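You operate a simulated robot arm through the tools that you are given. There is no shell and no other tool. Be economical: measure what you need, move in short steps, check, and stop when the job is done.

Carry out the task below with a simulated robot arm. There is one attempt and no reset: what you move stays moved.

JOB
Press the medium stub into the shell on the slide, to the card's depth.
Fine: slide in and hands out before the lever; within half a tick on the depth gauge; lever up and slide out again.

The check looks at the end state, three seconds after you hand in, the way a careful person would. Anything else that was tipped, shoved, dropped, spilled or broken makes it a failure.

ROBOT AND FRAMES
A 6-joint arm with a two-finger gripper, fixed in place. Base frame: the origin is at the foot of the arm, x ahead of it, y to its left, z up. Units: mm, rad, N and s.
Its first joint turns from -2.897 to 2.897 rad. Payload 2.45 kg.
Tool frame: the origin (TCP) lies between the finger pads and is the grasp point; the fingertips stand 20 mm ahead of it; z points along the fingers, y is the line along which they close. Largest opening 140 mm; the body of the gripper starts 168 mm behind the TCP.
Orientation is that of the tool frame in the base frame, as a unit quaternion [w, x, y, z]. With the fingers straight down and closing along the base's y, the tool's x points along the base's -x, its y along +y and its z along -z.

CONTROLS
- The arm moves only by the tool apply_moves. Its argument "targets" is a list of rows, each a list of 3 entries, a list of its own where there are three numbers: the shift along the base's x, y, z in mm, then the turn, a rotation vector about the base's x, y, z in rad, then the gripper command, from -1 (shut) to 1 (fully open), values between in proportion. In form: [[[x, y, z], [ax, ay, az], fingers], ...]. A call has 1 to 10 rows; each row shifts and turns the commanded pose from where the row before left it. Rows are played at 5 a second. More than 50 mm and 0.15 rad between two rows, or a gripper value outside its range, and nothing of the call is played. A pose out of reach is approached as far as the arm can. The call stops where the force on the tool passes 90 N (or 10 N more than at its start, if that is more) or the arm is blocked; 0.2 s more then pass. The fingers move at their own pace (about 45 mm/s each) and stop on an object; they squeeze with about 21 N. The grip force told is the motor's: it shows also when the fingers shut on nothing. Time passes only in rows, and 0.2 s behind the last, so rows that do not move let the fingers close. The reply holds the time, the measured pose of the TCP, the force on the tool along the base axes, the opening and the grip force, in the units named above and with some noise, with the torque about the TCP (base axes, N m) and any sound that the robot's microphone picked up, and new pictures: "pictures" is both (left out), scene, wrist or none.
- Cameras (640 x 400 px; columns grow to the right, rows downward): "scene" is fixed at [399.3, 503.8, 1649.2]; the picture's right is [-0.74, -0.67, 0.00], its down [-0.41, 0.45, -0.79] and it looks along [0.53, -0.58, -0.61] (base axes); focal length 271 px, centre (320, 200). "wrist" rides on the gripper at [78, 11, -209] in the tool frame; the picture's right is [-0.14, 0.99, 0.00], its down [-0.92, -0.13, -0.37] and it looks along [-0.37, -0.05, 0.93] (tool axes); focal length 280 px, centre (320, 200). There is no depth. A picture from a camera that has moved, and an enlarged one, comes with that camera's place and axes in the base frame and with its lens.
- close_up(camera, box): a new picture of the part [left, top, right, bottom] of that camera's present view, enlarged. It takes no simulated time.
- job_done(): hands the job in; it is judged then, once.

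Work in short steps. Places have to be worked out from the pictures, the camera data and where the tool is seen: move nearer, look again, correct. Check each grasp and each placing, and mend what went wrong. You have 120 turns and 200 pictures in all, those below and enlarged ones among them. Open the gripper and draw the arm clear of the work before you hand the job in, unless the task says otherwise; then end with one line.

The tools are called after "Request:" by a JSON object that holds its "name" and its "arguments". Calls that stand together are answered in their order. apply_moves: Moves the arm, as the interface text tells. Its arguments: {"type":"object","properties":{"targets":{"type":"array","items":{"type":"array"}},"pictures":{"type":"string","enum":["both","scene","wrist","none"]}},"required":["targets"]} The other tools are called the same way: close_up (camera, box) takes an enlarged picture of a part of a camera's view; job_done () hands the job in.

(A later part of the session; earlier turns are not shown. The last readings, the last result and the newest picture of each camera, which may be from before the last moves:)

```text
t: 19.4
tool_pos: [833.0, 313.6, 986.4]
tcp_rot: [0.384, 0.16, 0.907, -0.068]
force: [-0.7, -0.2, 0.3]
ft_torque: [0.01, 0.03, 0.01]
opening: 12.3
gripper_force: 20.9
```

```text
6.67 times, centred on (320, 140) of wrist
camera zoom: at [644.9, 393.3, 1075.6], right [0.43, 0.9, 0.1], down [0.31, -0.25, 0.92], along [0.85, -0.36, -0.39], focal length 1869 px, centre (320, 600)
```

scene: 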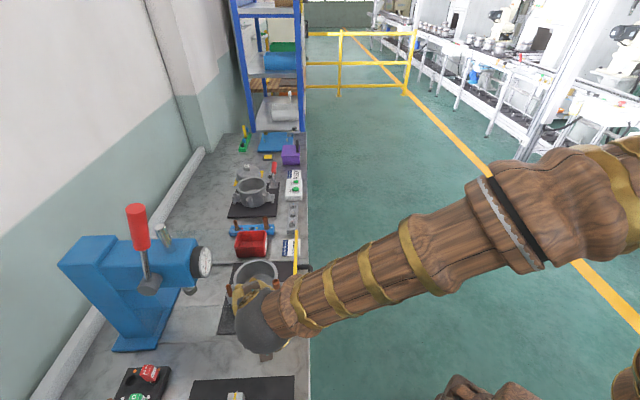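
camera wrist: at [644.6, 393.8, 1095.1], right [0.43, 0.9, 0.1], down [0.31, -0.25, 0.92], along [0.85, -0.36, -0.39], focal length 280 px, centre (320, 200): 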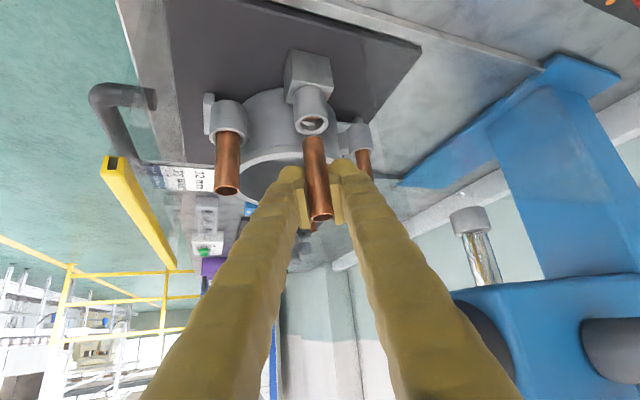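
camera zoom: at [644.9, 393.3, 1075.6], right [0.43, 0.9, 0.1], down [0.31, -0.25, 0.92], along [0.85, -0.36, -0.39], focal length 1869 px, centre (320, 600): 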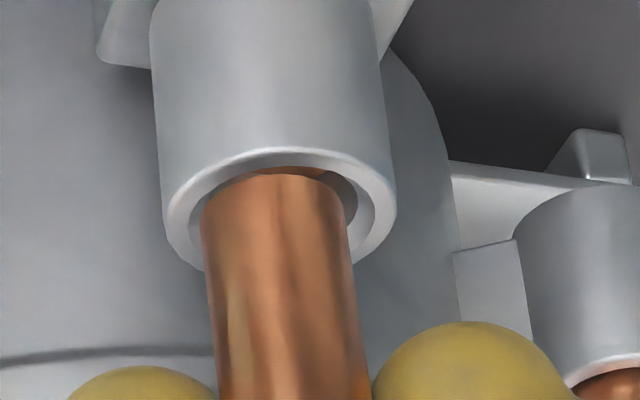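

Request:
{"name": "apply_moves", "arguments": {"targets": [[[0.3, 0.7, -2], [0, 0, 0], -1], [[0, 0, -2], [0, 0, 0], -1], [[0, 0, 0], [0, 0, 0], -1]], "pictures": "none"}}

Request:
{"name": "close_up", "arguments": {"camera": "wrist", "box": [280, 110, 360, 170]}}

```text
t: 20.2
tool_pos: [833.5, 314.4, 982.6]
tcp_rot: [0.383, 0.16, 0.907, -0.068]
force: [0.0, 0.5, 0.1]
ft_torque: [-0.03, 0.0, 0.03]
opening: 12.2
gripper_force: 21.4
```

```text
6.67 times, centred on (320, 140) of wrist
camera zoom: at [645.1, 393.9, 1071.6], right [0.43, 0.9, 0.1], down [0.31, -0.25, 0.92], along [0.85, -0.36, -0.39], focal length 1869 px, centre (320, 600)
```

zoom: 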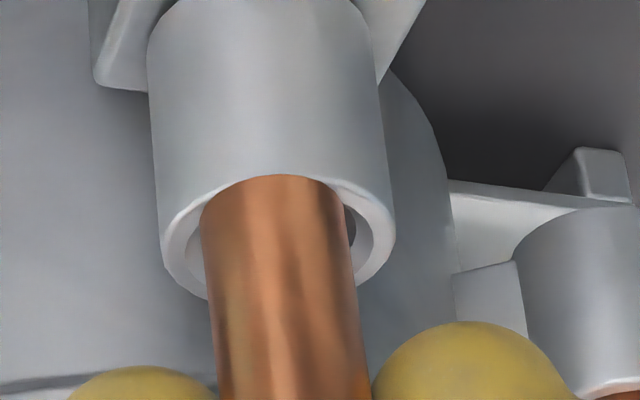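

The stub's edge overlaps the near rim in the view, suggesting it sits a few mm too near the camera. I raise slightly, shift forward along the viewing direction 4 mm, and look again.

Request:
{"name": "apply_moves", "arguments": {"targets": [[[0, 0, 3], [0, 0, 0], -1], [[3.7, -1.5, 0], [0, 0, 0], -1], [[0, 0, -3], [0, 0, 0], -1], [[0, 0, 0], [0, 0, 0], -1]], "pictures": "none"}}

Request:
{"name": "close_up", "arguments": {"camera": "wrist", "box": [280, 110, 360, 170]}}

```text
t: 21.2
tool_pos: [836.9, 313.0, 983.0]
tcp_rot: [0.383, 0.161, 0.907, -0.069]
force: [0.1, 0.0, -0.4]
ft_torque: [0.01, -0.02, -0.06]
opening: 12.2
gripper_force: 21.0
```

```text
6.67 times, centred on (320, 140) of wrist
camera zoom: at [648.9, 392.6, 1071.8], right [0.43, 0.9, 0.1], down [0.31, -0.25, 0.92], along [0.85, -0.36, -0.39], focal length 1869 px, centre (320, 600)
```

zoom: 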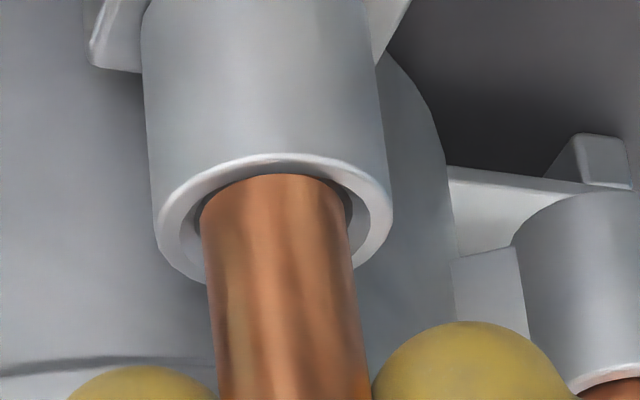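

Request:
{"name": "apply_moves", "arguments": {"targets": [[[0, 0, -1.5], [0, 0, 0], -1], [[0, 0, -1.5], [0, 0, 0], -1], [[0, 0, 0], [0, 0, 0], -1]], "pictures": "none"}}

Request:
{"name": "close_up", "arguments": {"camera": "wrist", "box": [280, 110, 360, 170]}}

```text
t: 22.0
tool_pos: [837.1, 314.2, 980.5]
tcp_rot: [0.383, 0.16, 0.907, -0.068]
force: [-1.4, -1.5, 15.1]
ft_torque: [0.09, 0.3, 0.02]
opening: 11.9
gripper_force: 21.0
```

```text
6.67 times, centred on (320, 140) of wrist
camera zoom: at [648.8, 392.8, 1069.7], right [0.43, 0.9, 0.1], down [0.31, -0.25, 0.92], along [0.85, -0.36, -0.39], focal length 1869 px, centre (320, 600)
```

zoom: 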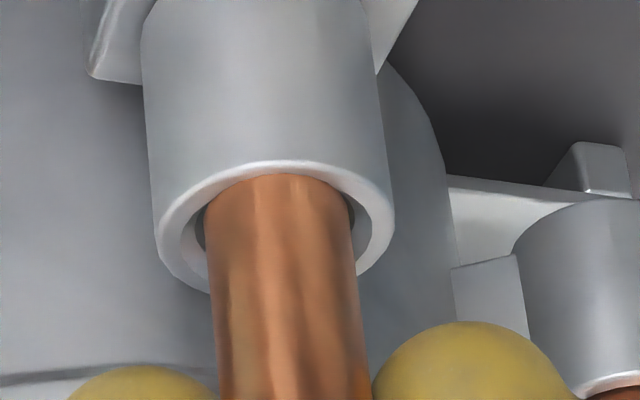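

Contact (15 N) at the near rim, from the torque direction. Raise 2 mm, shift forward another 2.5 mm, and retry.

Request:
{"name": "apply_moves", "arguments": {"targets": [[[0, 0, 3], [0, 0, 0], -1], [[2.3, -1, 0], [0, 0, 0], -1], [[0, 0, -2], [0, 0, 0], -1], [[0, 0, -2], [0, 0, 0], -1], [[0, 0, 0], [0, 0, 0], -1]], "pictures": "none"}}

Request:
{"name": "close_up", "arguments": {"camera": "wrist", "box": [280, 110, 360, 170]}}

```text
t: 23.2
tool_pos: [840.2, 311.8, 978.8]
tcp_rot: [0.384, 0.16, 0.907, -0.067]
force: [1.0, -2.6, 8.8]
ft_torque: [-0.17, 0.0, 0.02]
opening: 12.1
gripper_force: 21.8
```

```text
6.67 times, centred on (320, 140) of wrist
camera zoom: at [651.5, 391.6, 1068.2], right [0.43, 0.9, 0.1], down [0.31, -0.25, 0.92], along [0.85, -0.36, -0.39], focal length 1869 px, centre (320, 600)
```

zoom: 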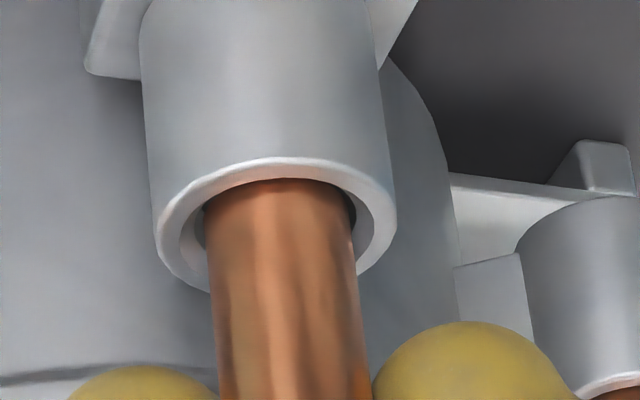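

Request:
{"name": "apply_moves", "arguments": {"targets": [[[-0.2, -0.5, -1], [0, 0, 0], -1], [[0, 0, -1], [0, 0, 0], -1], [[0, 0, 0], [0, 0, 0], -1]], "pictures": "none"}}

Request:
{"name": "close_up", "arguments": {"camera": "wrist", "box": [260, 100, 380, 230]}}

```text
t: 24.0
tool_pos: [838.4, 312.0, 978.1]
tcp_rot: [0.384, 0.16, 0.907, -0.067]
force: [4.9, 1.9, 38.9]
ft_torque: [-0.54, -0.07, -0.01]
opening: 12.2
gripper_force: 20.8
```

```text
3.08 times, centred on (320, 165) of wrist
camera zoom: at [651.2, 391.3, 1067.4], right [0.43, 0.9, 0.1], down [0.31, -0.25, 0.92], along [0.85, -0.36, -0.38], focal length 863 px, centre (320, 308)
```

zoom: 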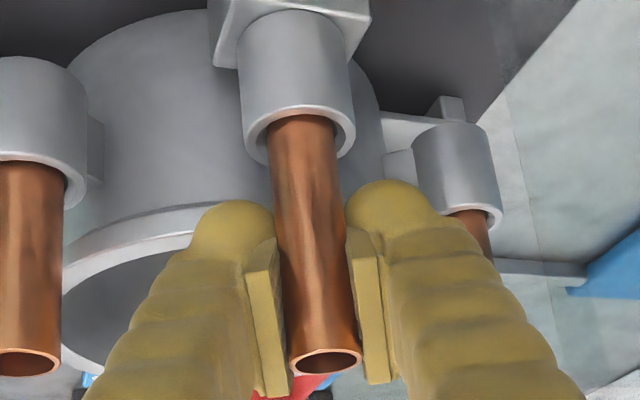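

Contact torque now points at the −y (image-left) side of the rim, so I back off, shift +y by ~2 mm and retry.

Request:
{"name": "apply_moves", "arguments": {"targets": [[[0, 0, 3], [0, 0, 0], -1], [[0.9, 1.7, 0], [0, 0, 0], -1], [[0, 0, -1.5], [0, 0, 0], -1], [[0, 0, -1.5], [0, 0, 0], -1], [[0, 0, 0], [0, 0, 0], -1]], "pictures": "none"}}

Request:
{"name": "close_up", "arguments": {"camera": "wrist", "box": [280, 110, 360, 170]}}

```text
t: 25.2
tool_pos: [839.8, 314.0, 978.3]
tcp_rot: [0.384, 0.161, 0.907, -0.068]
force: [-0.2, -8.3, 41.1]
ft_torque: [-1.03, -0.06, -0.18]
opening: 12.2
gripper_force: 21.0
```

```text
6.67 times, centred on (320, 140) of wrist
camera zoom: at [651.6, 392.9, 1067.1], right [0.43, 0.9, 0.1], down [0.31, -0.25, 0.92], along [0.85, -0.36, -0.38], focal length 1869 px, centre (320, 600)
```

zoom: 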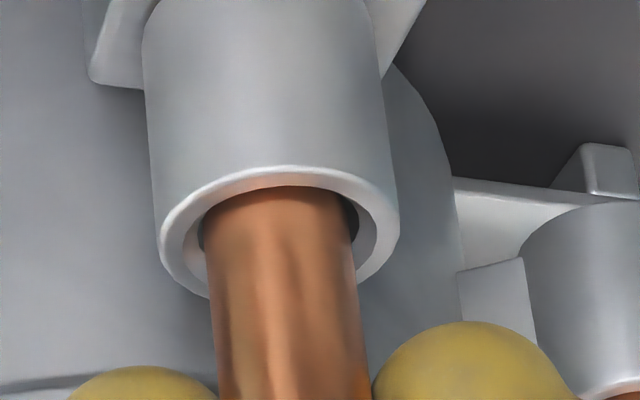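

The lateral force shows the stub's lower end is inside the bore, bottoming on a shoulder, with ~60 mm proud. I undo the last sideways shift and relieve the load before releasing.

Request:
{"name": "apply_moves", "arguments": {"targets": [[[-0.6, -1.2, 0.6], [0, 0, 0], -1], [[0, 0, 0], [0, 0, 0], -1]], "pictures": "none"}}

```text
t: 25.8
tool_pos: [838.6, 313.7, 977.6]
tcp_rot: [0.384, 0.16, 0.907, -0.068]
force: [-1.3, 3.6, 41.0]
ft_torque: [-0.77, -0.02, -0.1]
opening: 12.0
gripper_force: 20.6
```

Request:
{"name": "apply_moves", "arguments": {"targets": [[[0, -0.3, 0.7], [0, 0, 0], -1], [[0, 0, 0], [0, 0, 0], -1]], "pictures": "none"}}

Request:
{"name": "close_up", "arguments": {"camera": "wrist", "box": [260, 100, 380, 230]}}

```text
t: 26.4
tool_pos: [838.6, 312.9, 978.6]
tcp_rot: [0.383, 0.16, 0.907, -0.068]
force: [-4.3, 8.0, 33.6]
ft_torque: [-0.57, 0.01, -0.12]
opening: 12.2
gripper_force: 21.2
```

```text
3.08 times, centred on (320, 165) of wrist
camera zoom: at [650.7, 391.7, 1067.3], right [0.43, 0.9, 0.1], down [0.31, -0.25, 0.92], along [0.85, -0.36, -0.39], focal length 863 px, centre (320, 308)
```

zoom: 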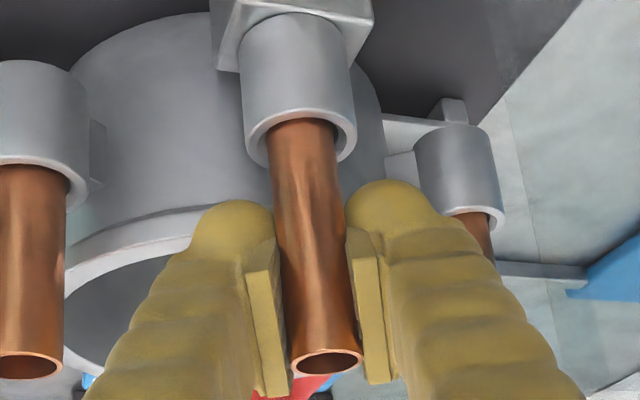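

Request:
{"name": "apply_moves", "arguments": {"targets": [[[0.2, 0.5, 1], [0, 0, 0], -1], [[0, 0, 0], [0, 0, 0], -1], [[0, 0, 0], [0, 0, 0], -1]], "pictures": "none"}}

```text
t: 27.2
tool_pos: [838.6, 312.3, 979.2]
tcp_rot: [0.383, 0.161, 0.907, -0.07]
force: [-3.0, -0.4, 16.1]
ft_torque: [-0.39, 0.01, -0.13]
opening: 12.3
gripper_force: 21.1
```

Request:
{"name": "apply_moves", "arguments": {"targets": [[[0.2, 0, 0.7], [0, 0, 0], -1], [[0, 0, 0], [0, 0, 0], -1], [[0, 0, 0], [0, 0, 0], -0.8], [[0, 0, 0], [0, 0, 0], -0.6], [[0, 0, 0], [0, 0, 0], -0.4], [[0, 0, 0], [0, 0, 0], -0.4]], "pictures": "none"}}

Request:
{"name": "close_up", "arguments": {"camera": "wrist", "box": [260, 100, 380, 230]}}

```text
t: 28.6
tool_pos: [840.6, 312.0, 979.0]
tcp_rot: [0.383, 0.16, 0.907, -0.069]
force: [-0.2, 3.1, 5.7]
ft_torque: [-0.07, 0.06, -0.08]
opening: 40.4
gripper_force: 0.0
```

```text
3.08 times, centred on (320, 165) of wrist
camera zoom: at [651.5, 392.0, 1068.7], right [0.43, 0.9, 0.1], down [0.31, -0.25, 0.92], along [0.85, -0.36, -0.39], focal length 863 px, centre (320, 308)
```

zoom: 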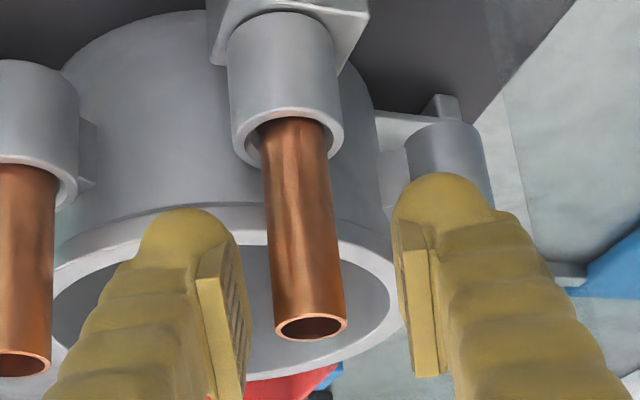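

On release the stub dropped ~8 mm and now stands in the socket; the residual force was a fingertip resting on the shell rim. I raise straight up and look.

Request:
{"name": "apply_moves", "arguments": {"targets": [[[0, 0, 6], [0, 0, 0], -0.4], [[0, 0, 20], [0, 0, 0], -0.4], [[0, 0, 35], [0, 0, 0], -0.4], [[-10, 0, 25], [0, 0, 0], -0.4], [[-45, 0, 10], [0, 0, 0], -0.4], [[-45, 0, 0], [0, 0, 0], -0.4], [[0, 0, 0], [0, 0, 0], -0.4]]}}

Request:
{"name": "close_up", "arguments": {"camera": "wrist", "box": [200, 20, 400, 180]}}

Request:
{"name": "close_up", "arguments": {"camera": "scene", "box": [200, 240, 320, 330]}}

```text
t: 30.2
tool_pos: [738.9, 311.1, 1075.8]
tcp_rot: [0.384, 0.16, 0.907, -0.068]
force: [0.3, -0.4, 0.7]
ft_torque: [0.0, 0.03, -0.01]
opening: 42.0
gripper_force: 0.1
camera wrist: at [551.0, 391.1, 1164.8], right [0.43, 0.9, 0.1], down [0.31, -0.25, 0.92], along [0.85, -0.36, -0.39], focal length 280 px, centre (320, 200)
```

scene: 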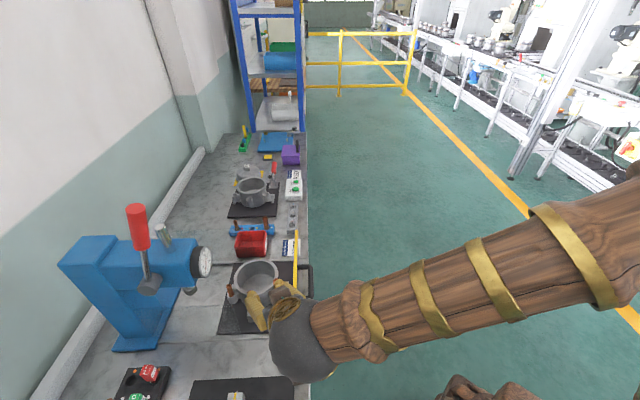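
wrist: 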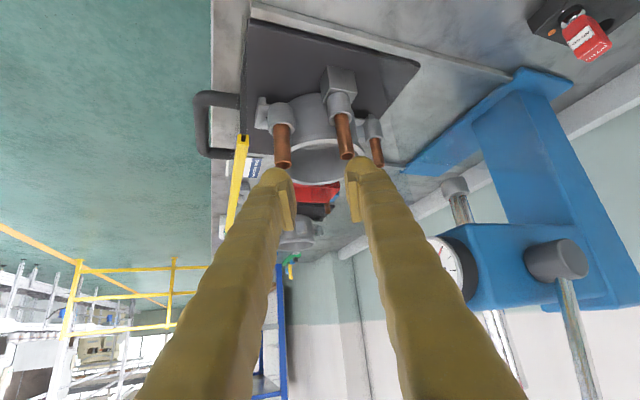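

```text
2.50 times, centred on (300, 100) of wrist
camera zoom: at [551.0, 391.1, 1164.8], right [0.43, 0.9, 0.1], down [0.31, -0.25, 0.92], along [0.85, -0.36, -0.39], focal length 701 px, centre (370, 450)
```

zoom: 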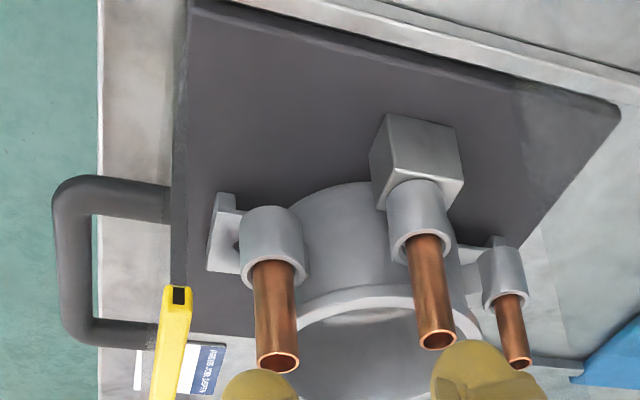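

```text
4.44 times, centred on (260, 285) of scene
camera zoom: at [399.3, 503.8, 1649.2], right [-0.74, -0.67, 0.0], down [-0.41, 0.45, -0.79], along [0.53, -0.58, -0.61], focal length 1206 px, centre (587, -178)
```

zoom: 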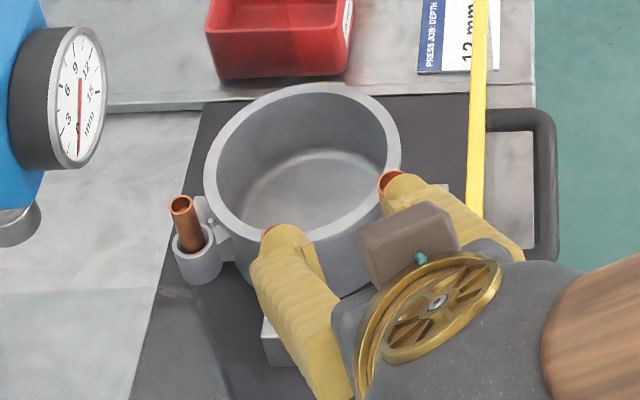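

The stub stands straight in the middle socket. Now I need to understand the yellow bar over the handle before pushing the slide.

Request:
{"name": "close_up", "arguments": {"camera": "wrist", "box": [180, 80, 280, 250]}}

Request:
{"name": "close_up", "arguments": {"camera": "scene", "box": [270, 220, 320, 310]}}

Request:
{"name": "close_up", "arguments": {"camera": "wrist", "box": [400, 120, 620, 340]}}

```text
2.35 times, centred on (230, 165) of wrist
camera zoom: at [551.0, 391.1, 1164.8], right [0.43, 0.9, 0.1], down [0.31, -0.25, 0.92], along [0.85, -0.36, -0.39], focal length 660 px, centre (532, 282)
```

zoom: 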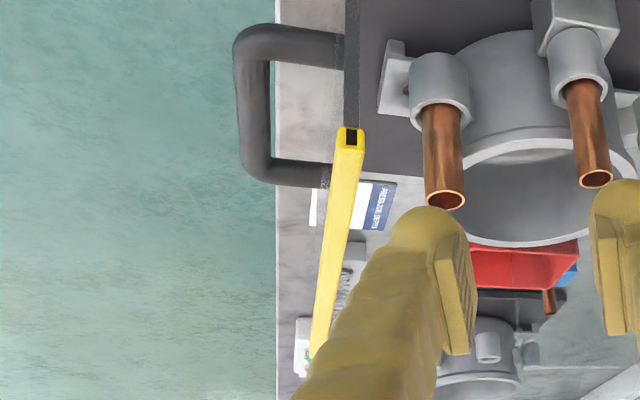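

```text
4.44 times, centred on (295, 265) of scene
camera zoom: at [399.3, 503.8, 1649.2], right [-0.74, -0.67, 0.0], down [-0.41, 0.45, -0.79], along [0.53, -0.58, -0.61], focal length 1206 px, centre (431, -89)
```

zoom: 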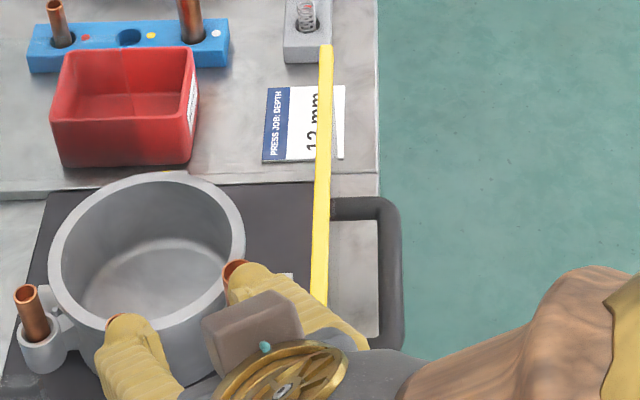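

```text
1.82 times, centred on (510, 230) of wrist
camera zoom: at [551.0, 391.1, 1164.8], right [0.43, 0.9, 0.1], down [0.31, -0.25, 0.92], along [0.85, -0.36, -0.39], focal length 510 px, centre (-26, 146)
```

zoom: 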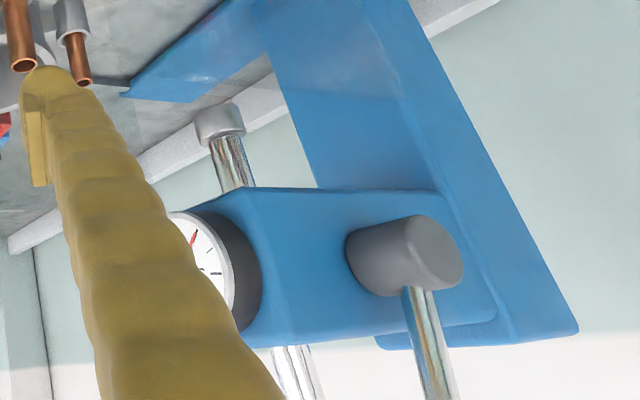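

The bar (z≈1000) floats like a guard over the slide's entry; the handle (≈(781,123,895)) passes under it. So I'll work the handle from the aisle with a nearly horizontal tool reaching under the bar. First I back into the free aisle.

Request:
{"name": "apply_moves", "arguments": {"targets": [[[-20, -35, 25], [0, 0, 0], -0.4], [[-20, -40, 20], [0, 0, 0], -0.4], [[-15, -45, 0], [0, 0, 0], -0.4], [[-10, -45, 0], [0, 0, 0.12], -0.4], [[-10, -45, 0], [0, 0, 0.12], -0.4], [[-5, -45, 0], [0, 0, 0.12], -0.4], [[-5, -45, 0], [0, 0, 0.12], -0.4], [[0, -20, 0], [0, 0, 0.12], -0.4], [[0, 0, 0], [0, 0, 0.12], -0.4], [[0, 0, 0], [0, 0, 0], -0.4]]}}

```text
t: 32.4
tool_pos: [646.9, 11.3, 1111.2]
tcp_rot: [0.362, -0.055, 0.927, 0.085]
force: [1.0, 1.3, 1.6]
ft_torque: [-0.2, 0.18, -0.04]
opening: 41.8
gripper_force: 0.1
out of reach, approached as far as the arm can: row 7, 8
camera wrist: at [450.9, -23.1, 1209.4], right [-0.06, 0.98, 0.21], down [0.45, -0.16, 0.88], along [0.89, 0.15, -0.43], focal length 280 px, centre (320, 200)
```

scene: 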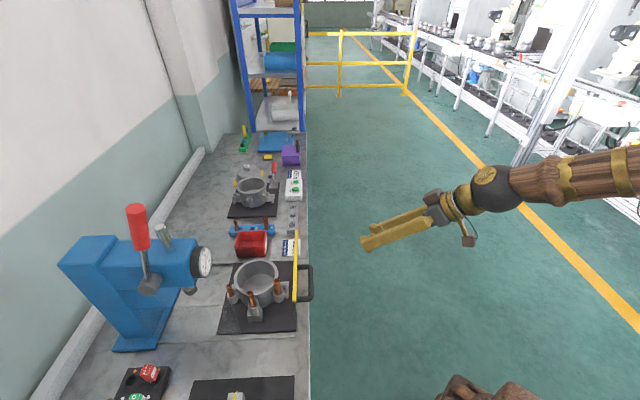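
wrist: 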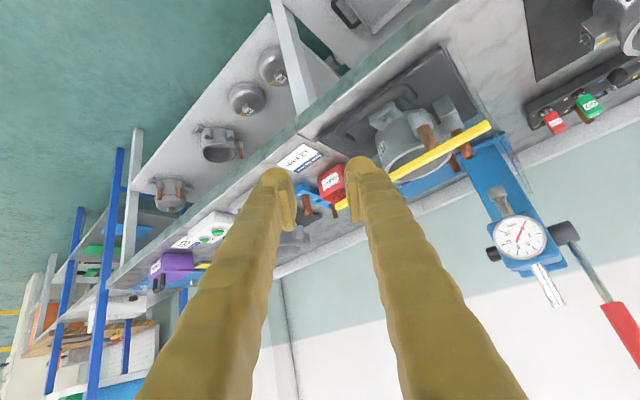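

Reach near the base was the limit; I move outward and continue yawing toward the slide direction, then increase tilt.

Request:
{"name": "apply_moves", "arguments": {"targets": [[[35, 0, 0], [0, 0, 0], -0.4], [[35, 10, 0], [0, 0, 0.15], -0.4], [[0, 10, 0], [0, 0, 0.15], -0.4], [[0, 0, 0], [0, 0, 0.15], -0.4], [[0, 0, -20], [0.1, -0.11, 0], -0.4], [[0, 0, -20], [0.1, -0.11, 0], -0.4], [[0, 0, -20], [0.07, -0.075, 0], -0.4], [[0, 0, 0], [0, 0, 0], -0.4], [[0, 0, 0], [0, 0, 0], -0.4]]}}

```text
t: 34.4
tool_pos: [718.2, 31.2, 1052.7]
tcp_rot: [0.515, -0.303, 0.777, 0.199]
force: [0.5, -0.3, 0.5]
ft_torque: [0.01, -0.05, -0.07]
opening: 42.1
gripper_force: 0.1
camera wrist: at [548.2, -112.4, 1061.5], right [-0.63, 0.77, 0.12], down [0.1, -0.08, 0.99], along [0.77, 0.64, -0.03], focal length 280 px, centre (320, 200)
```

scene: 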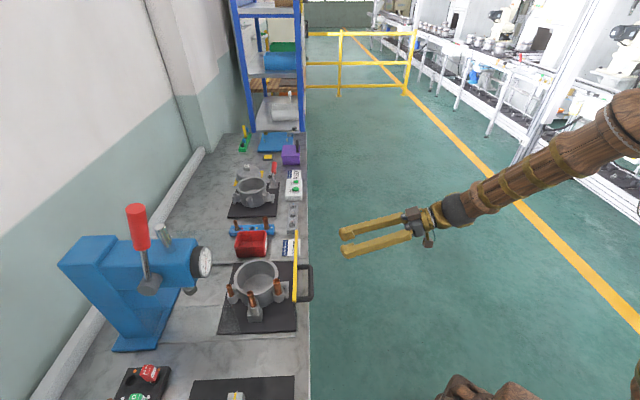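
wrist: 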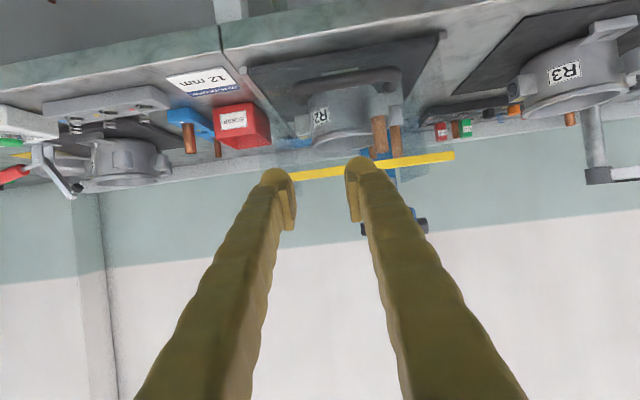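

The view shows a translucent light curtain under the yellow bar. I roll the gripper 90° so it closes vertically and can grip the handle bar.

Request:
{"name": "apply_moves", "arguments": {"targets": [[[0, 0, 0], [0.102, 0.093, -0.0587], -0.4], [[0, 0, 0], [0.102, 0.093, -0.0587], -0.4], [[0, 0, 0], [0.102, 0.093, -0.0587], -0.4], [[0, 0, 0], [0.102, 0.093, -0.0587], -0.4], [[0, 0, 0], [0.102, 0.093, -0.0587], -0.4], [[0, 0, 0], [0.102, 0.093, -0.0587], -0.4], [[0, 0, 0], [0.102, 0.093, -0.0587], -0.4], [[0, 0, 0], [0.102, 0.093, -0.0587], -0.4], [[0, 0, 0], [0.102, 0.093, -0.0587], -0.4], [[0, 0, 0], [0.102, 0.093, -0.0587], -0.4]]}}

```text
t: 36.6
tool_pos: [719.5, 31.1, 1052.5]
tcp_rot: [0.242, 0.308, 0.775, 0.496]
force: [0.0, 0.2, -1.1]
ft_torque: [0.01, 0.0, 0.02]
opening: 42.1
gripper_force: 0.1
camera wrist: at [526.1, -39.1, 1137.7], right [0.33, 0.21, 0.92], down [0.36, -0.93, 0.09], along [0.87, 0.3, -0.38], focal length 280 px, centre (320, 200)
```

scene: 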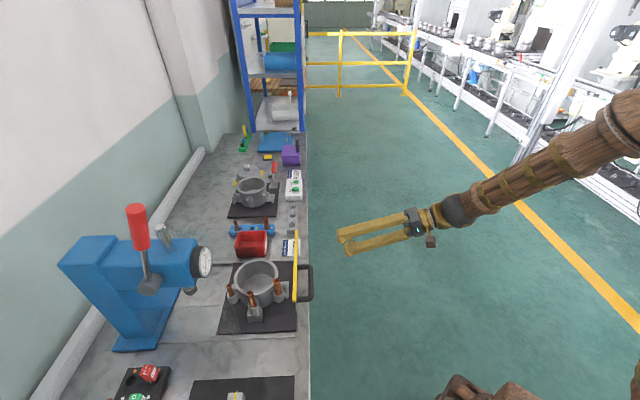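
wrist: 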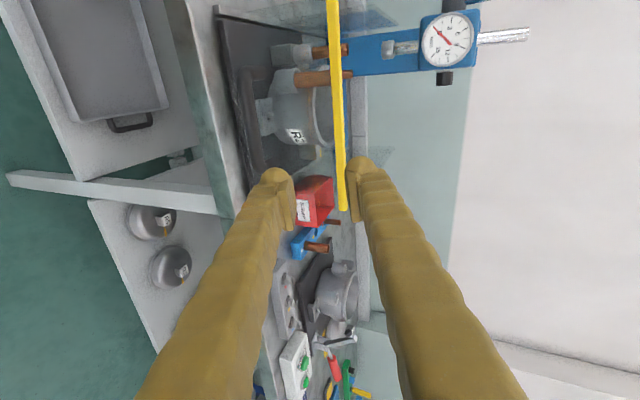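

Request:
{"name": "close_up", "arguments": {"camera": "wrist", "box": [200, 40, 360, 200]}}

```text
2.50 times, centred on (280, 120) of wrist
camera zoom: at [526.1, -39.1, 1137.7], right [0.33, 0.21, 0.92], down [0.36, -0.93, 0.09], along [0.87, 0.3, -0.38], focal length 701 px, centre (420, 400)
```

zoom: 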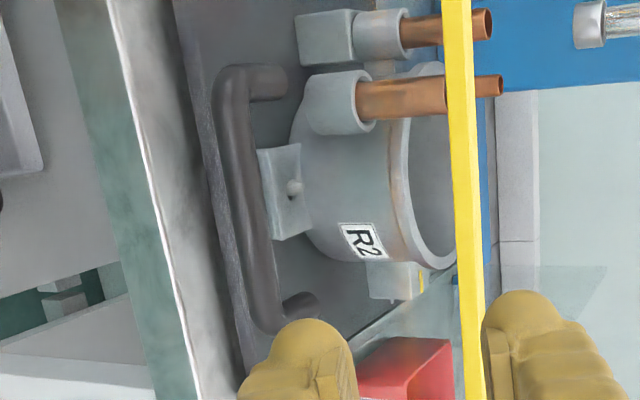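

Handle bar runs (738,184)→(814,98), centre ≈(776,141,~912). I flatten the tool a bit more (to pass beneath the yellow bar), descend in the aisle in front of the handle, and re-look.

Request:
{"name": "apply_moves", "arguments": {"targets": [[[0, 0, 0], [0.132, -0.049, -0.027], -0.15], [[0, 0, -30], [0.084, -0.092, 0], -0.15], [[0, 10, -40], [0, 0, 0], -0.15], [[0, 15, -40], [0, 0, 0], -0.15], [[0, 20, -12], [0, 0, 0], -0.15], [[0, 0, 0], [0, 0, 0], -0.15]]}}

Request:
{"name": "close_up", "arguments": {"camera": "wrist", "box": [220, 20, 400, 220]}}

Request:
{"name": "close_up", "arguments": {"camera": "scene", "box": [250, 220, 370, 310]}}

```text
t: 38.0
tool_pos: [720.0, 77.4, 929.2]
tcp_rot: [0.267, 0.305, 0.694, 0.595]
force: [0.6, -1.0, -0.2]
ft_torque: [0.03, -0.01, 0.0]
opening: 59.5
gripper_force: 0.1
camera wrist: at [515.3, -3.1, 970.6], right [0.2, 0.0, 0.98], down [0.33, -0.94, -0.07], along [0.92, 0.34, -0.19], focal length 280 px, centre (320, 200)
```

scene: 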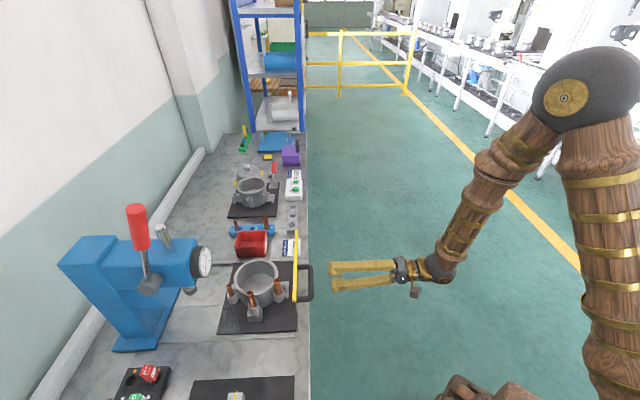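
wrist: 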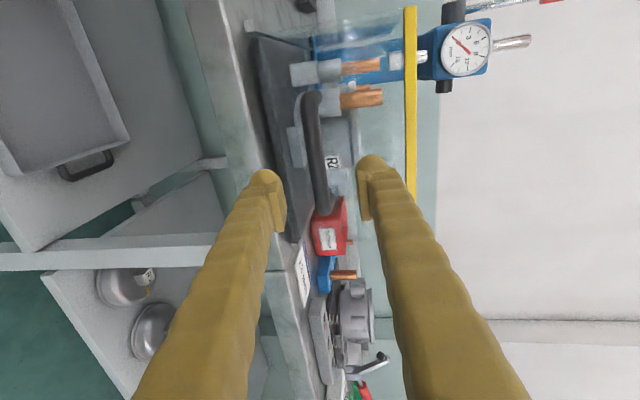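

```text
2.00 times, centred on (310, 120) of wrist
camera zoom: at [515.3, -3.1, 970.6], right [0.2, 0.0, 0.98], down [0.33, -0.94, -0.07], along [0.92, 0.34, -0.19], focal length 561 px, centre (340, 360)
```

zoom: 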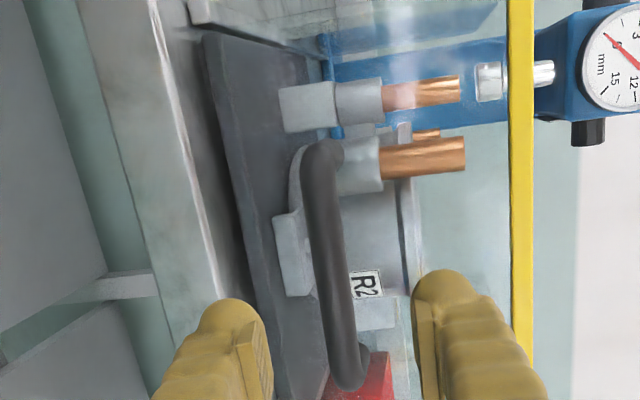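

```text
4.44 times, centred on (310, 265) of scene
camera zoom: at [399.3, 503.8, 1649.2], right [-0.74, -0.67, 0.0], down [-0.41, 0.45, -0.79], along [0.53, -0.58, -0.61], focal length 1206 px, centre (364, -89)
```

zoom: 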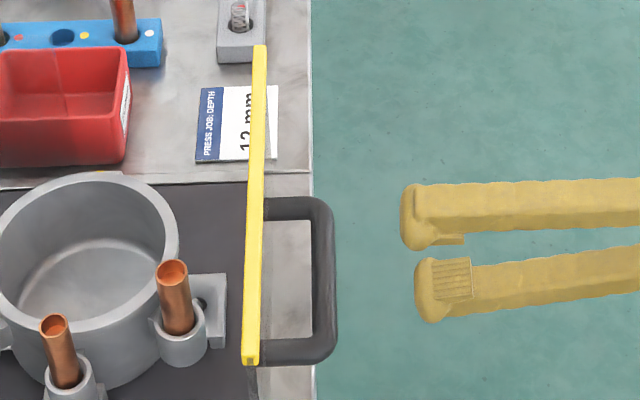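

Handle sits at about (771,142,913), right between finger heights. I center on it and advance until the bar lies between the pads.

Request:
{"name": "apply_moves", "arguments": {"targets": [[[-10, 11, -14], [0, 0, 0], -0.15], [[20, 18, -1], [0, 0, 0], -0.15], [[20, 18, -1], [0, 0, 0], -0.15], [[10, 9, 0], [0, 0, 0], -0.15], [[0, 0, 0], [0, 0, 0], -0.15]]}}

Request:
{"name": "close_up", "arguments": {"camera": "wrist", "box": [220, 20, 400, 240]}}

Request:
{"name": "close_up", "arguments": {"camera": "scene", "box": [250, 220, 370, 310]}}

```text
t: 39.2
tool_pos: [760.0, 133.2, 913.8]
tcp_rot: [0.266, 0.305, 0.694, 0.595]
force: [-0.1, 0.1, 0.2]
ft_torque: [0.0, -0.01, 0.03]
opening: 59.5
gripper_force: 0.1
camera wrist: at [555.8, 52.3, 954.8], right [0.2, 0.0, 0.98], down [0.33, -0.94, -0.07], along [0.92, 0.34, -0.19], focal length 280 px, centre (320, 200)
```

scene: 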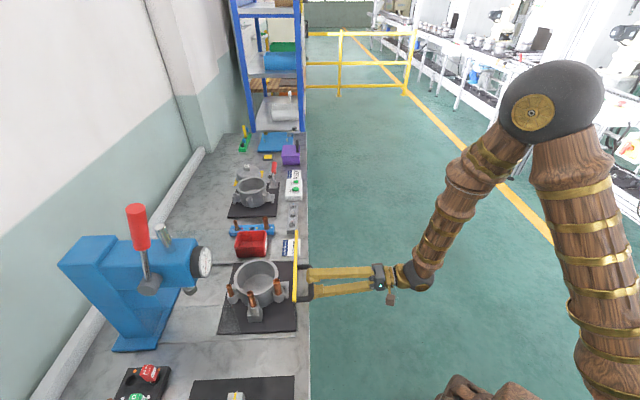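
wrist: 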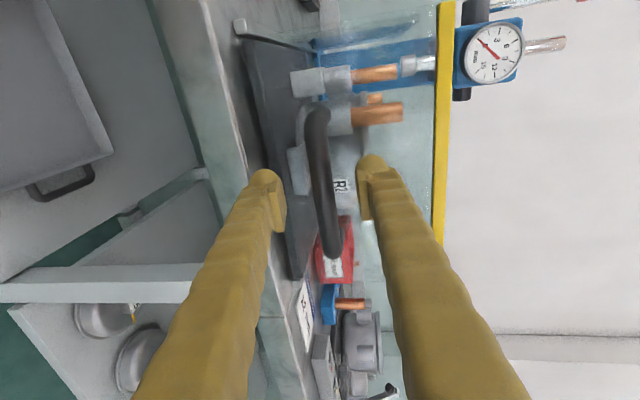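

```text
1.82 times, centred on (310, 130) of wrist
camera zoom: at [555.8, 52.3, 954.8], right [0.2, 0.0, 0.98], down [0.33, -0.94, -0.07], along [0.92, 0.34, -0.19], focal length 510 px, centre (338, 327)
```

zoom: 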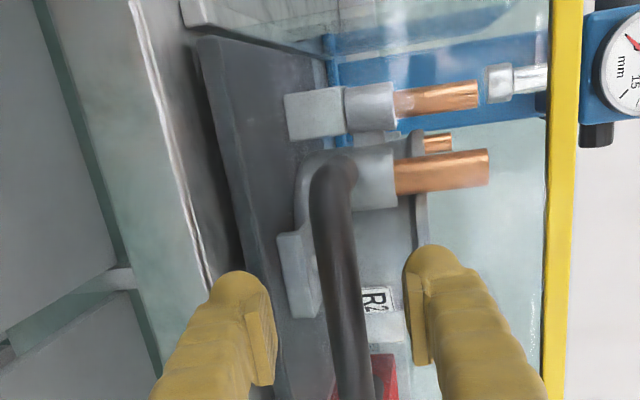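

```text
4.44 times, centred on (310, 265) of scene
camera zoom: at [399.3, 503.8, 1649.2], right [-0.74, -0.67, 0.0], down [-0.41, 0.45, -0.79], along [0.53, -0.58, -0.61], focal length 1206 px, centre (364, -89)
```

zoom: 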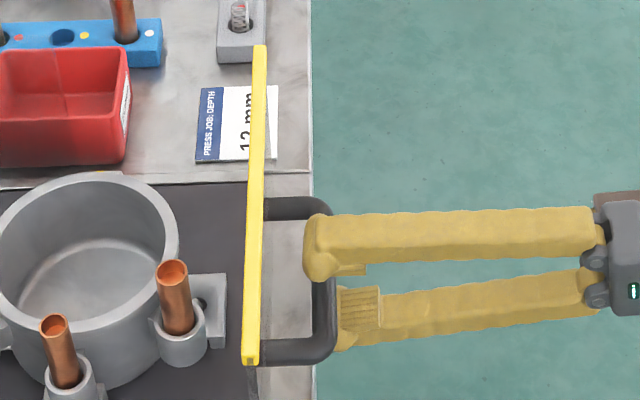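

The bar is centered between the pads. Closing on it.

Request:
{"name": "apply_moves", "arguments": {"targets": [[[6, 5, 0], [0, 0, 0], -0.15], [[0, 0, 0], [0, 0, 0], -1], [[0, 0, 0], [0, 0, 0], -1], [[0, 0, 0], [0, 0, 0], -1], [[0, 0, 0], [0, 0, 0], -1], [[0, 0, 0], [0, 0, 0], -1]], "pictures": "none"}}

Request:
{"name": "close_up", "arguments": {"camera": "wrist", "box": [220, 20, 400, 240]}}

```text
t: 40.6
tool_pos: [765.3, 137.7, 915.7]
tcp_rot: [0.268, 0.304, 0.693, 0.597]
force: [4.6, 10.8, 33.4]
ft_torque: [-0.13, -0.4, 0.14]
opening: 15.1
gripper_force: 41.4
```

```text
1.82 times, centred on (310, 130) of wrist
camera zoom: at [561.6, 57.1, 955.9], right [0.2, 0.0, 0.98], down [0.34, -0.94, -0.07], along [0.92, 0.34, -0.18], focal length 510 px, centre (338, 327)
```

zoom: 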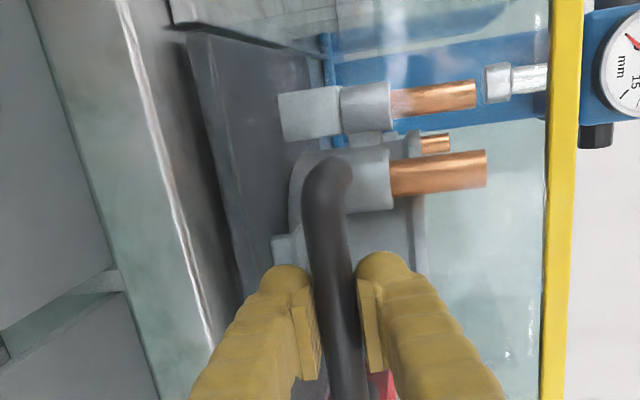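

Grip holds, but the bar is ~2 mm higher than my command; I relieve that.

Request:
{"name": "apply_moves", "arguments": {"targets": [[[0, 0, 2.5], [0, 0, 0], -1], [[0, 0, 0], [0, 0, 0], -1]], "pictures": "none"}}

```text
t: 41.2
tool_pos: [765.7, 137.7, 915.2]
tcp_rot: [0.266, 0.305, 0.694, 0.595]
force: [24.8, 20.8, 4.3]
ft_torque: [-0.06, -0.05, 0.29]
opening: 15.1
gripper_force: 41.1
```

Now advance in small steps along the slide direction and watch the force.

Request:
{"name": "apply_moves", "arguments": {"targets": [[[3.7, 3.35, 0], [0, 0, 0], -1], [[3.7, 3.35, 0], [0, 0, 0], -1], [[3.7, 3.35, 0], [0, 0, 0], -1], [[0, 0, 0], [0, 0, 0], -1]]}}

```text
t: 42.2
tool_pos: [775.4, 148.0, 915.7]
tcp_rot: [0.266, 0.306, 0.694, 0.595]
force: [-4.1, 1.1, -16.9]
ft_torque: [0.04, 0.17, 0.2]
opening: 13.9
gripper_force: 40.6
camera wrist: at [571.9, 67.3, 957.0], right [0.2, 0.0, 0.98], down [0.34, -0.94, -0.07], along [0.92, 0.34, -0.19], focal length 280 px, centre (320, 200)
```

scene: 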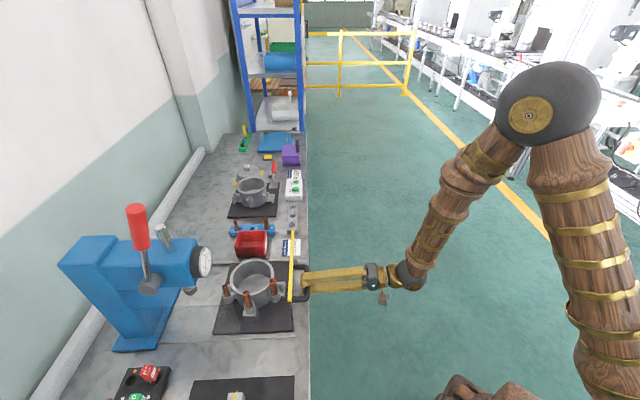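
wrist: 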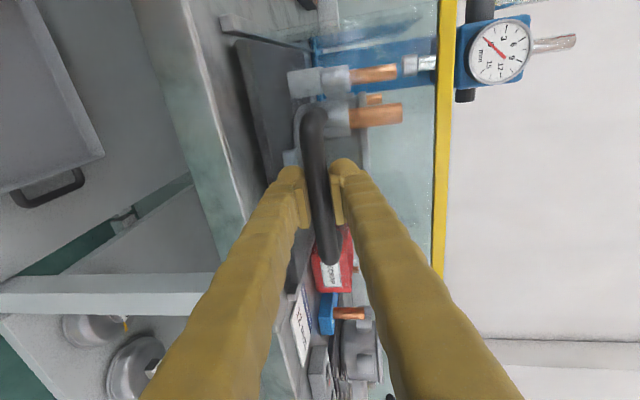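

The slide (and the yellow bar with it) moves with me. Continue inward ~90 mm.

Request:
{"name": "apply_moves", "arguments": {"targets": [[[7.4, 6.7, -1], [0, 0, 0], -1], [[7.4, 6.7, 0], [0, 0, 0], -1], [[7.4, 6.7, 0], [0, 0, 0], -1], [[7.4, 6.7, 0], [0, 0, 0], -1], [[7.4, 6.7, 0], [0, 0, 0], -1], [[7.4, 6.7, 0], [0, 0, 0], -1], [[7.4, 6.7, 0], [0, 0, 0], -1], [[7.4, 6.7, 0], [0, 0, 0], -1], [[7.4, 6.7, 0], [0, 0, 0], -1], [[0, 0, 0], [0, 0, 0], -1]]}}

```text
t: 44.4
tool_pos: [843.6, 208.6, 914.7]
tcp_rot: [0.266, 0.305, 0.694, 0.595]
force: [-24.5, 22.0, -11.5]
ft_torque: [0.1, 0.14, -0.02]
opening: 13.3
gripper_force: 40.5
camera wrist: at [639.1, 128.1, 956.2], right [0.2, 0.0, 0.98], down [0.34, -0.94, -0.07], along [0.92, 0.34, -0.19], focal length 280 px, centre (320, 200)
```

scene: 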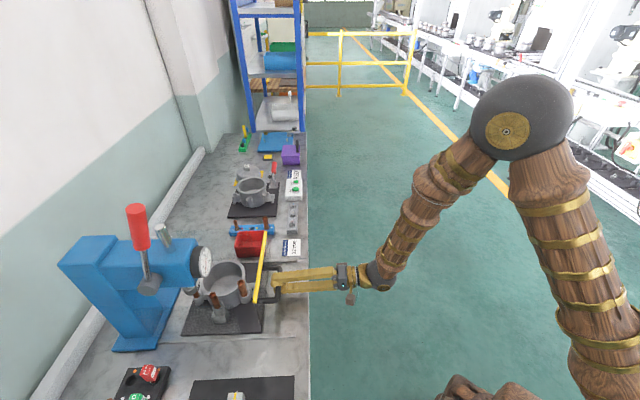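
wrist: 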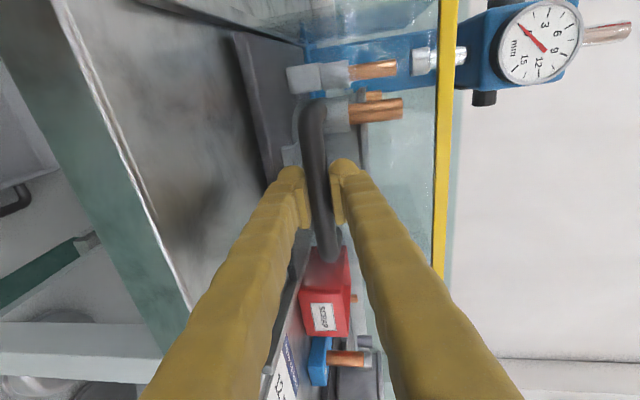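

Lateral force shows the rail runs slightly more toward +y. I correct and continue.

Request:
{"name": "apply_moves", "arguments": {"targets": [[[5.5, 8.3, 0], [0, 0, 0], -1], [[7.2, 7, 0], [0, 0, 0], -1], [[7.2, 7, 0], [0, 0, 0], -1], [[0, 0, 0], [0, 0, 0], -1]]}}

Request:
{"name": "close_up", "arguments": {"camera": "wrist", "box": [260, 0, 540, 180]}}

Request:
{"name": "close_up", "arguments": {"camera": "scene", "box": [140, 230, 290, 340]}}

```text
t: 45.4
tool_pos: [863.9, 230.4, 914.3]
tcp_rot: [0.267, 0.307, 0.693, 0.595]
force: [12.7, -14.8, -15.7]
ft_torque: [-0.01, -0.02, -0.43]
opening: 13.4
gripper_force: 39.8
camera wrist: at [660.2, 149.8, 956.2], right [0.2, 0.0, 0.98], down [0.33, -0.94, -0.07], along [0.92, 0.34, -0.19], focal length 280 px, centre (320, 200)
```

scene: 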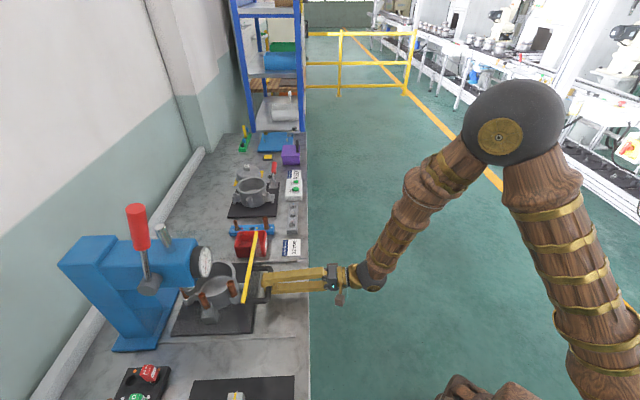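
wrist: 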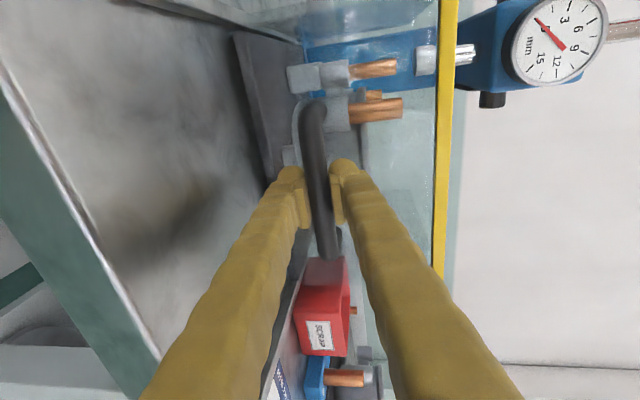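

```text
2.22 times, centred on (400, 90) of wrist
camera zoom: at [660.2, 149.8, 956.2], right [0.2, 0.0, 0.98], down [0.33, -0.94, -0.07], along [0.92, 0.34, -0.19], focal length 623 px, centre (142, 444)
```

zoom: 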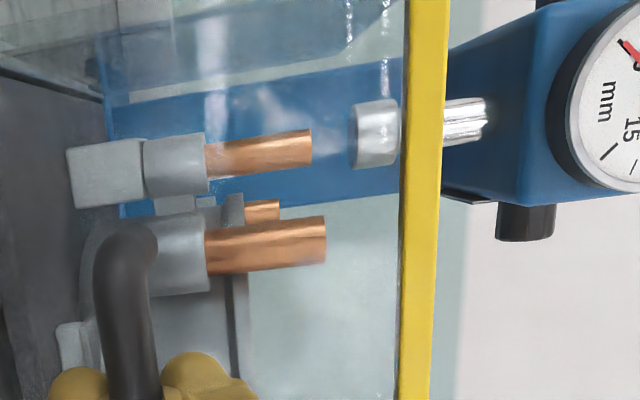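

```text
3.64 times, centred on (215, 285) of scene
camera zoom: at [399.3, 503.8, 1649.2], right [-0.74, -0.67, 0.0], down [-0.41, 0.45, -0.79], along [0.53, -0.58, -0.61], focal length 986 px, centre (702, -109)
```

zoom: 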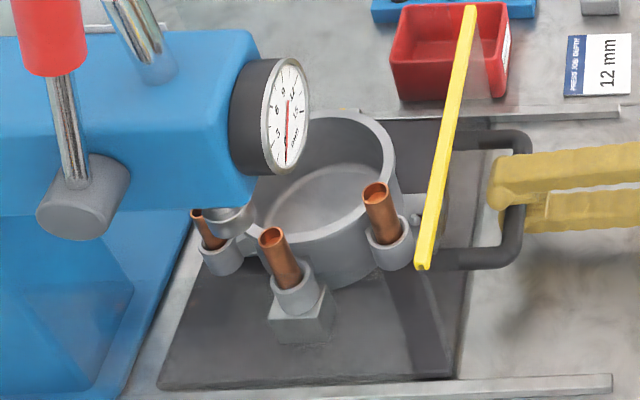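

Aligned with the ram line; ~25 mm to go. Continue in small steps until it hits the stop.

Request:
{"name": "apply_moves", "arguments": {"targets": [[[4.2, 3.2, 1], [0, 0, 0], -1], [[3.7, 3.5, 0], [0, 0, 0], -1], [[3.7, 3.5, 0], [0, 0, 0], -1], [[3.7, 3.5, 0], [0, 0, 0], -1], [[0, 0, 0], [0, 0, 0], -1]]}}

Request:
{"name": "close_up", "arguments": {"camera": "wrist", "box": [260, 0, 540, 180]}}

```text
t: 46.6
tool_pos: [877.7, 244.1, 916.6]
tcp_rot: [0.266, 0.306, 0.694, 0.596]
force: [-7.3, -36.0, -27.1]
ft_torque: [-0.14, 0.01, -0.09]
opening: 13.5
gripper_force: 39.6
camera wrist: at [673.8, 163.5, 956.7], right [0.2, 0.0, 0.98], down [0.33, -0.94, -0.07], along [0.92, 0.34, -0.19], focal length 280 px, centre (320, 200)
```

scene: 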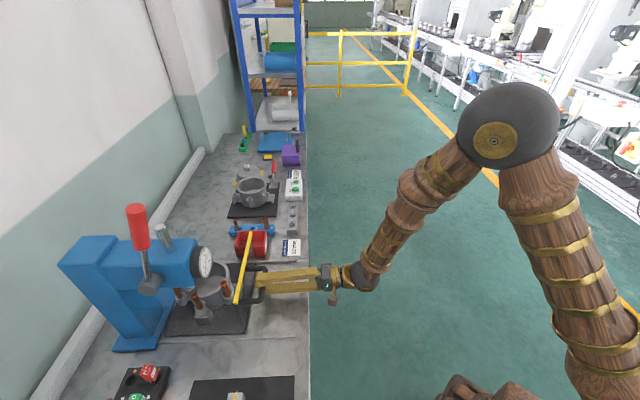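
wrist: 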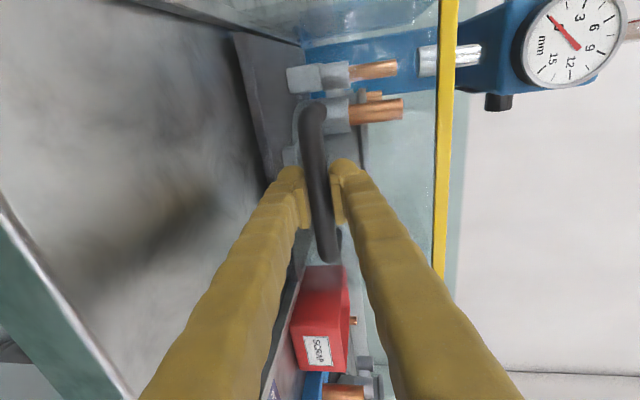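

```text
2.22 times, centred on (400, 90) of wrist
camera zoom: at [673.8, 163.5, 956.7], right [0.2, 0.0, 0.98], down [0.33, -0.94, -0.07], along [0.92, 0.34, -0.19], focal length 623 px, centre (142, 444)
```

zoom: 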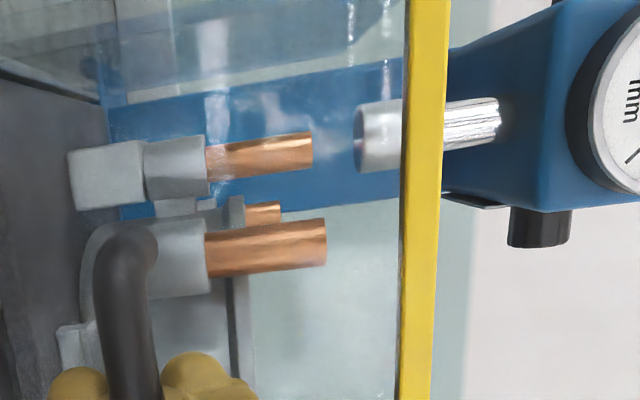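

Request:
{"name": "apply_moves", "arguments": {"targets": [[[4, 1.5, -1], [0, 0, 0], -1], [[3, 3, 0], [0, 0, 0], -1], [[0, 0, 0], [0, 0, 0], -1]], "pictures": "none"}}

Request:
{"name": "close_up", "arguments": {"camera": "scene", "box": [140, 230, 290, 340]}}

```text
t: 47.4
tool_pos: [884.6, 249.2, 914.3]
tcp_rot: [0.265, 0.305, 0.694, 0.595]
force: [-36.8, -15.0, -40.6]
ft_torque: [0.26, -0.14, -0.11]
opening: 12.9
gripper_force: 39.7
```

```text
3.64 times, centred on (215, 285) of scene
camera zoom: at [399.3, 503.8, 1649.2], right [-0.74, -0.67, 0.0], down [-0.41, 0.45, -0.79], along [0.53, -0.58, -0.61], focal length 986 px, centre (702, -109)
```

zoom: 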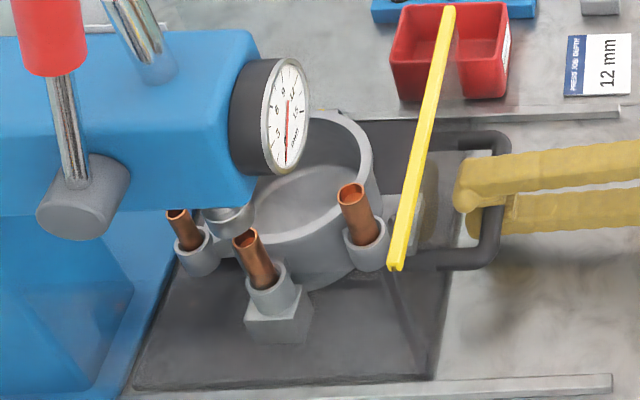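

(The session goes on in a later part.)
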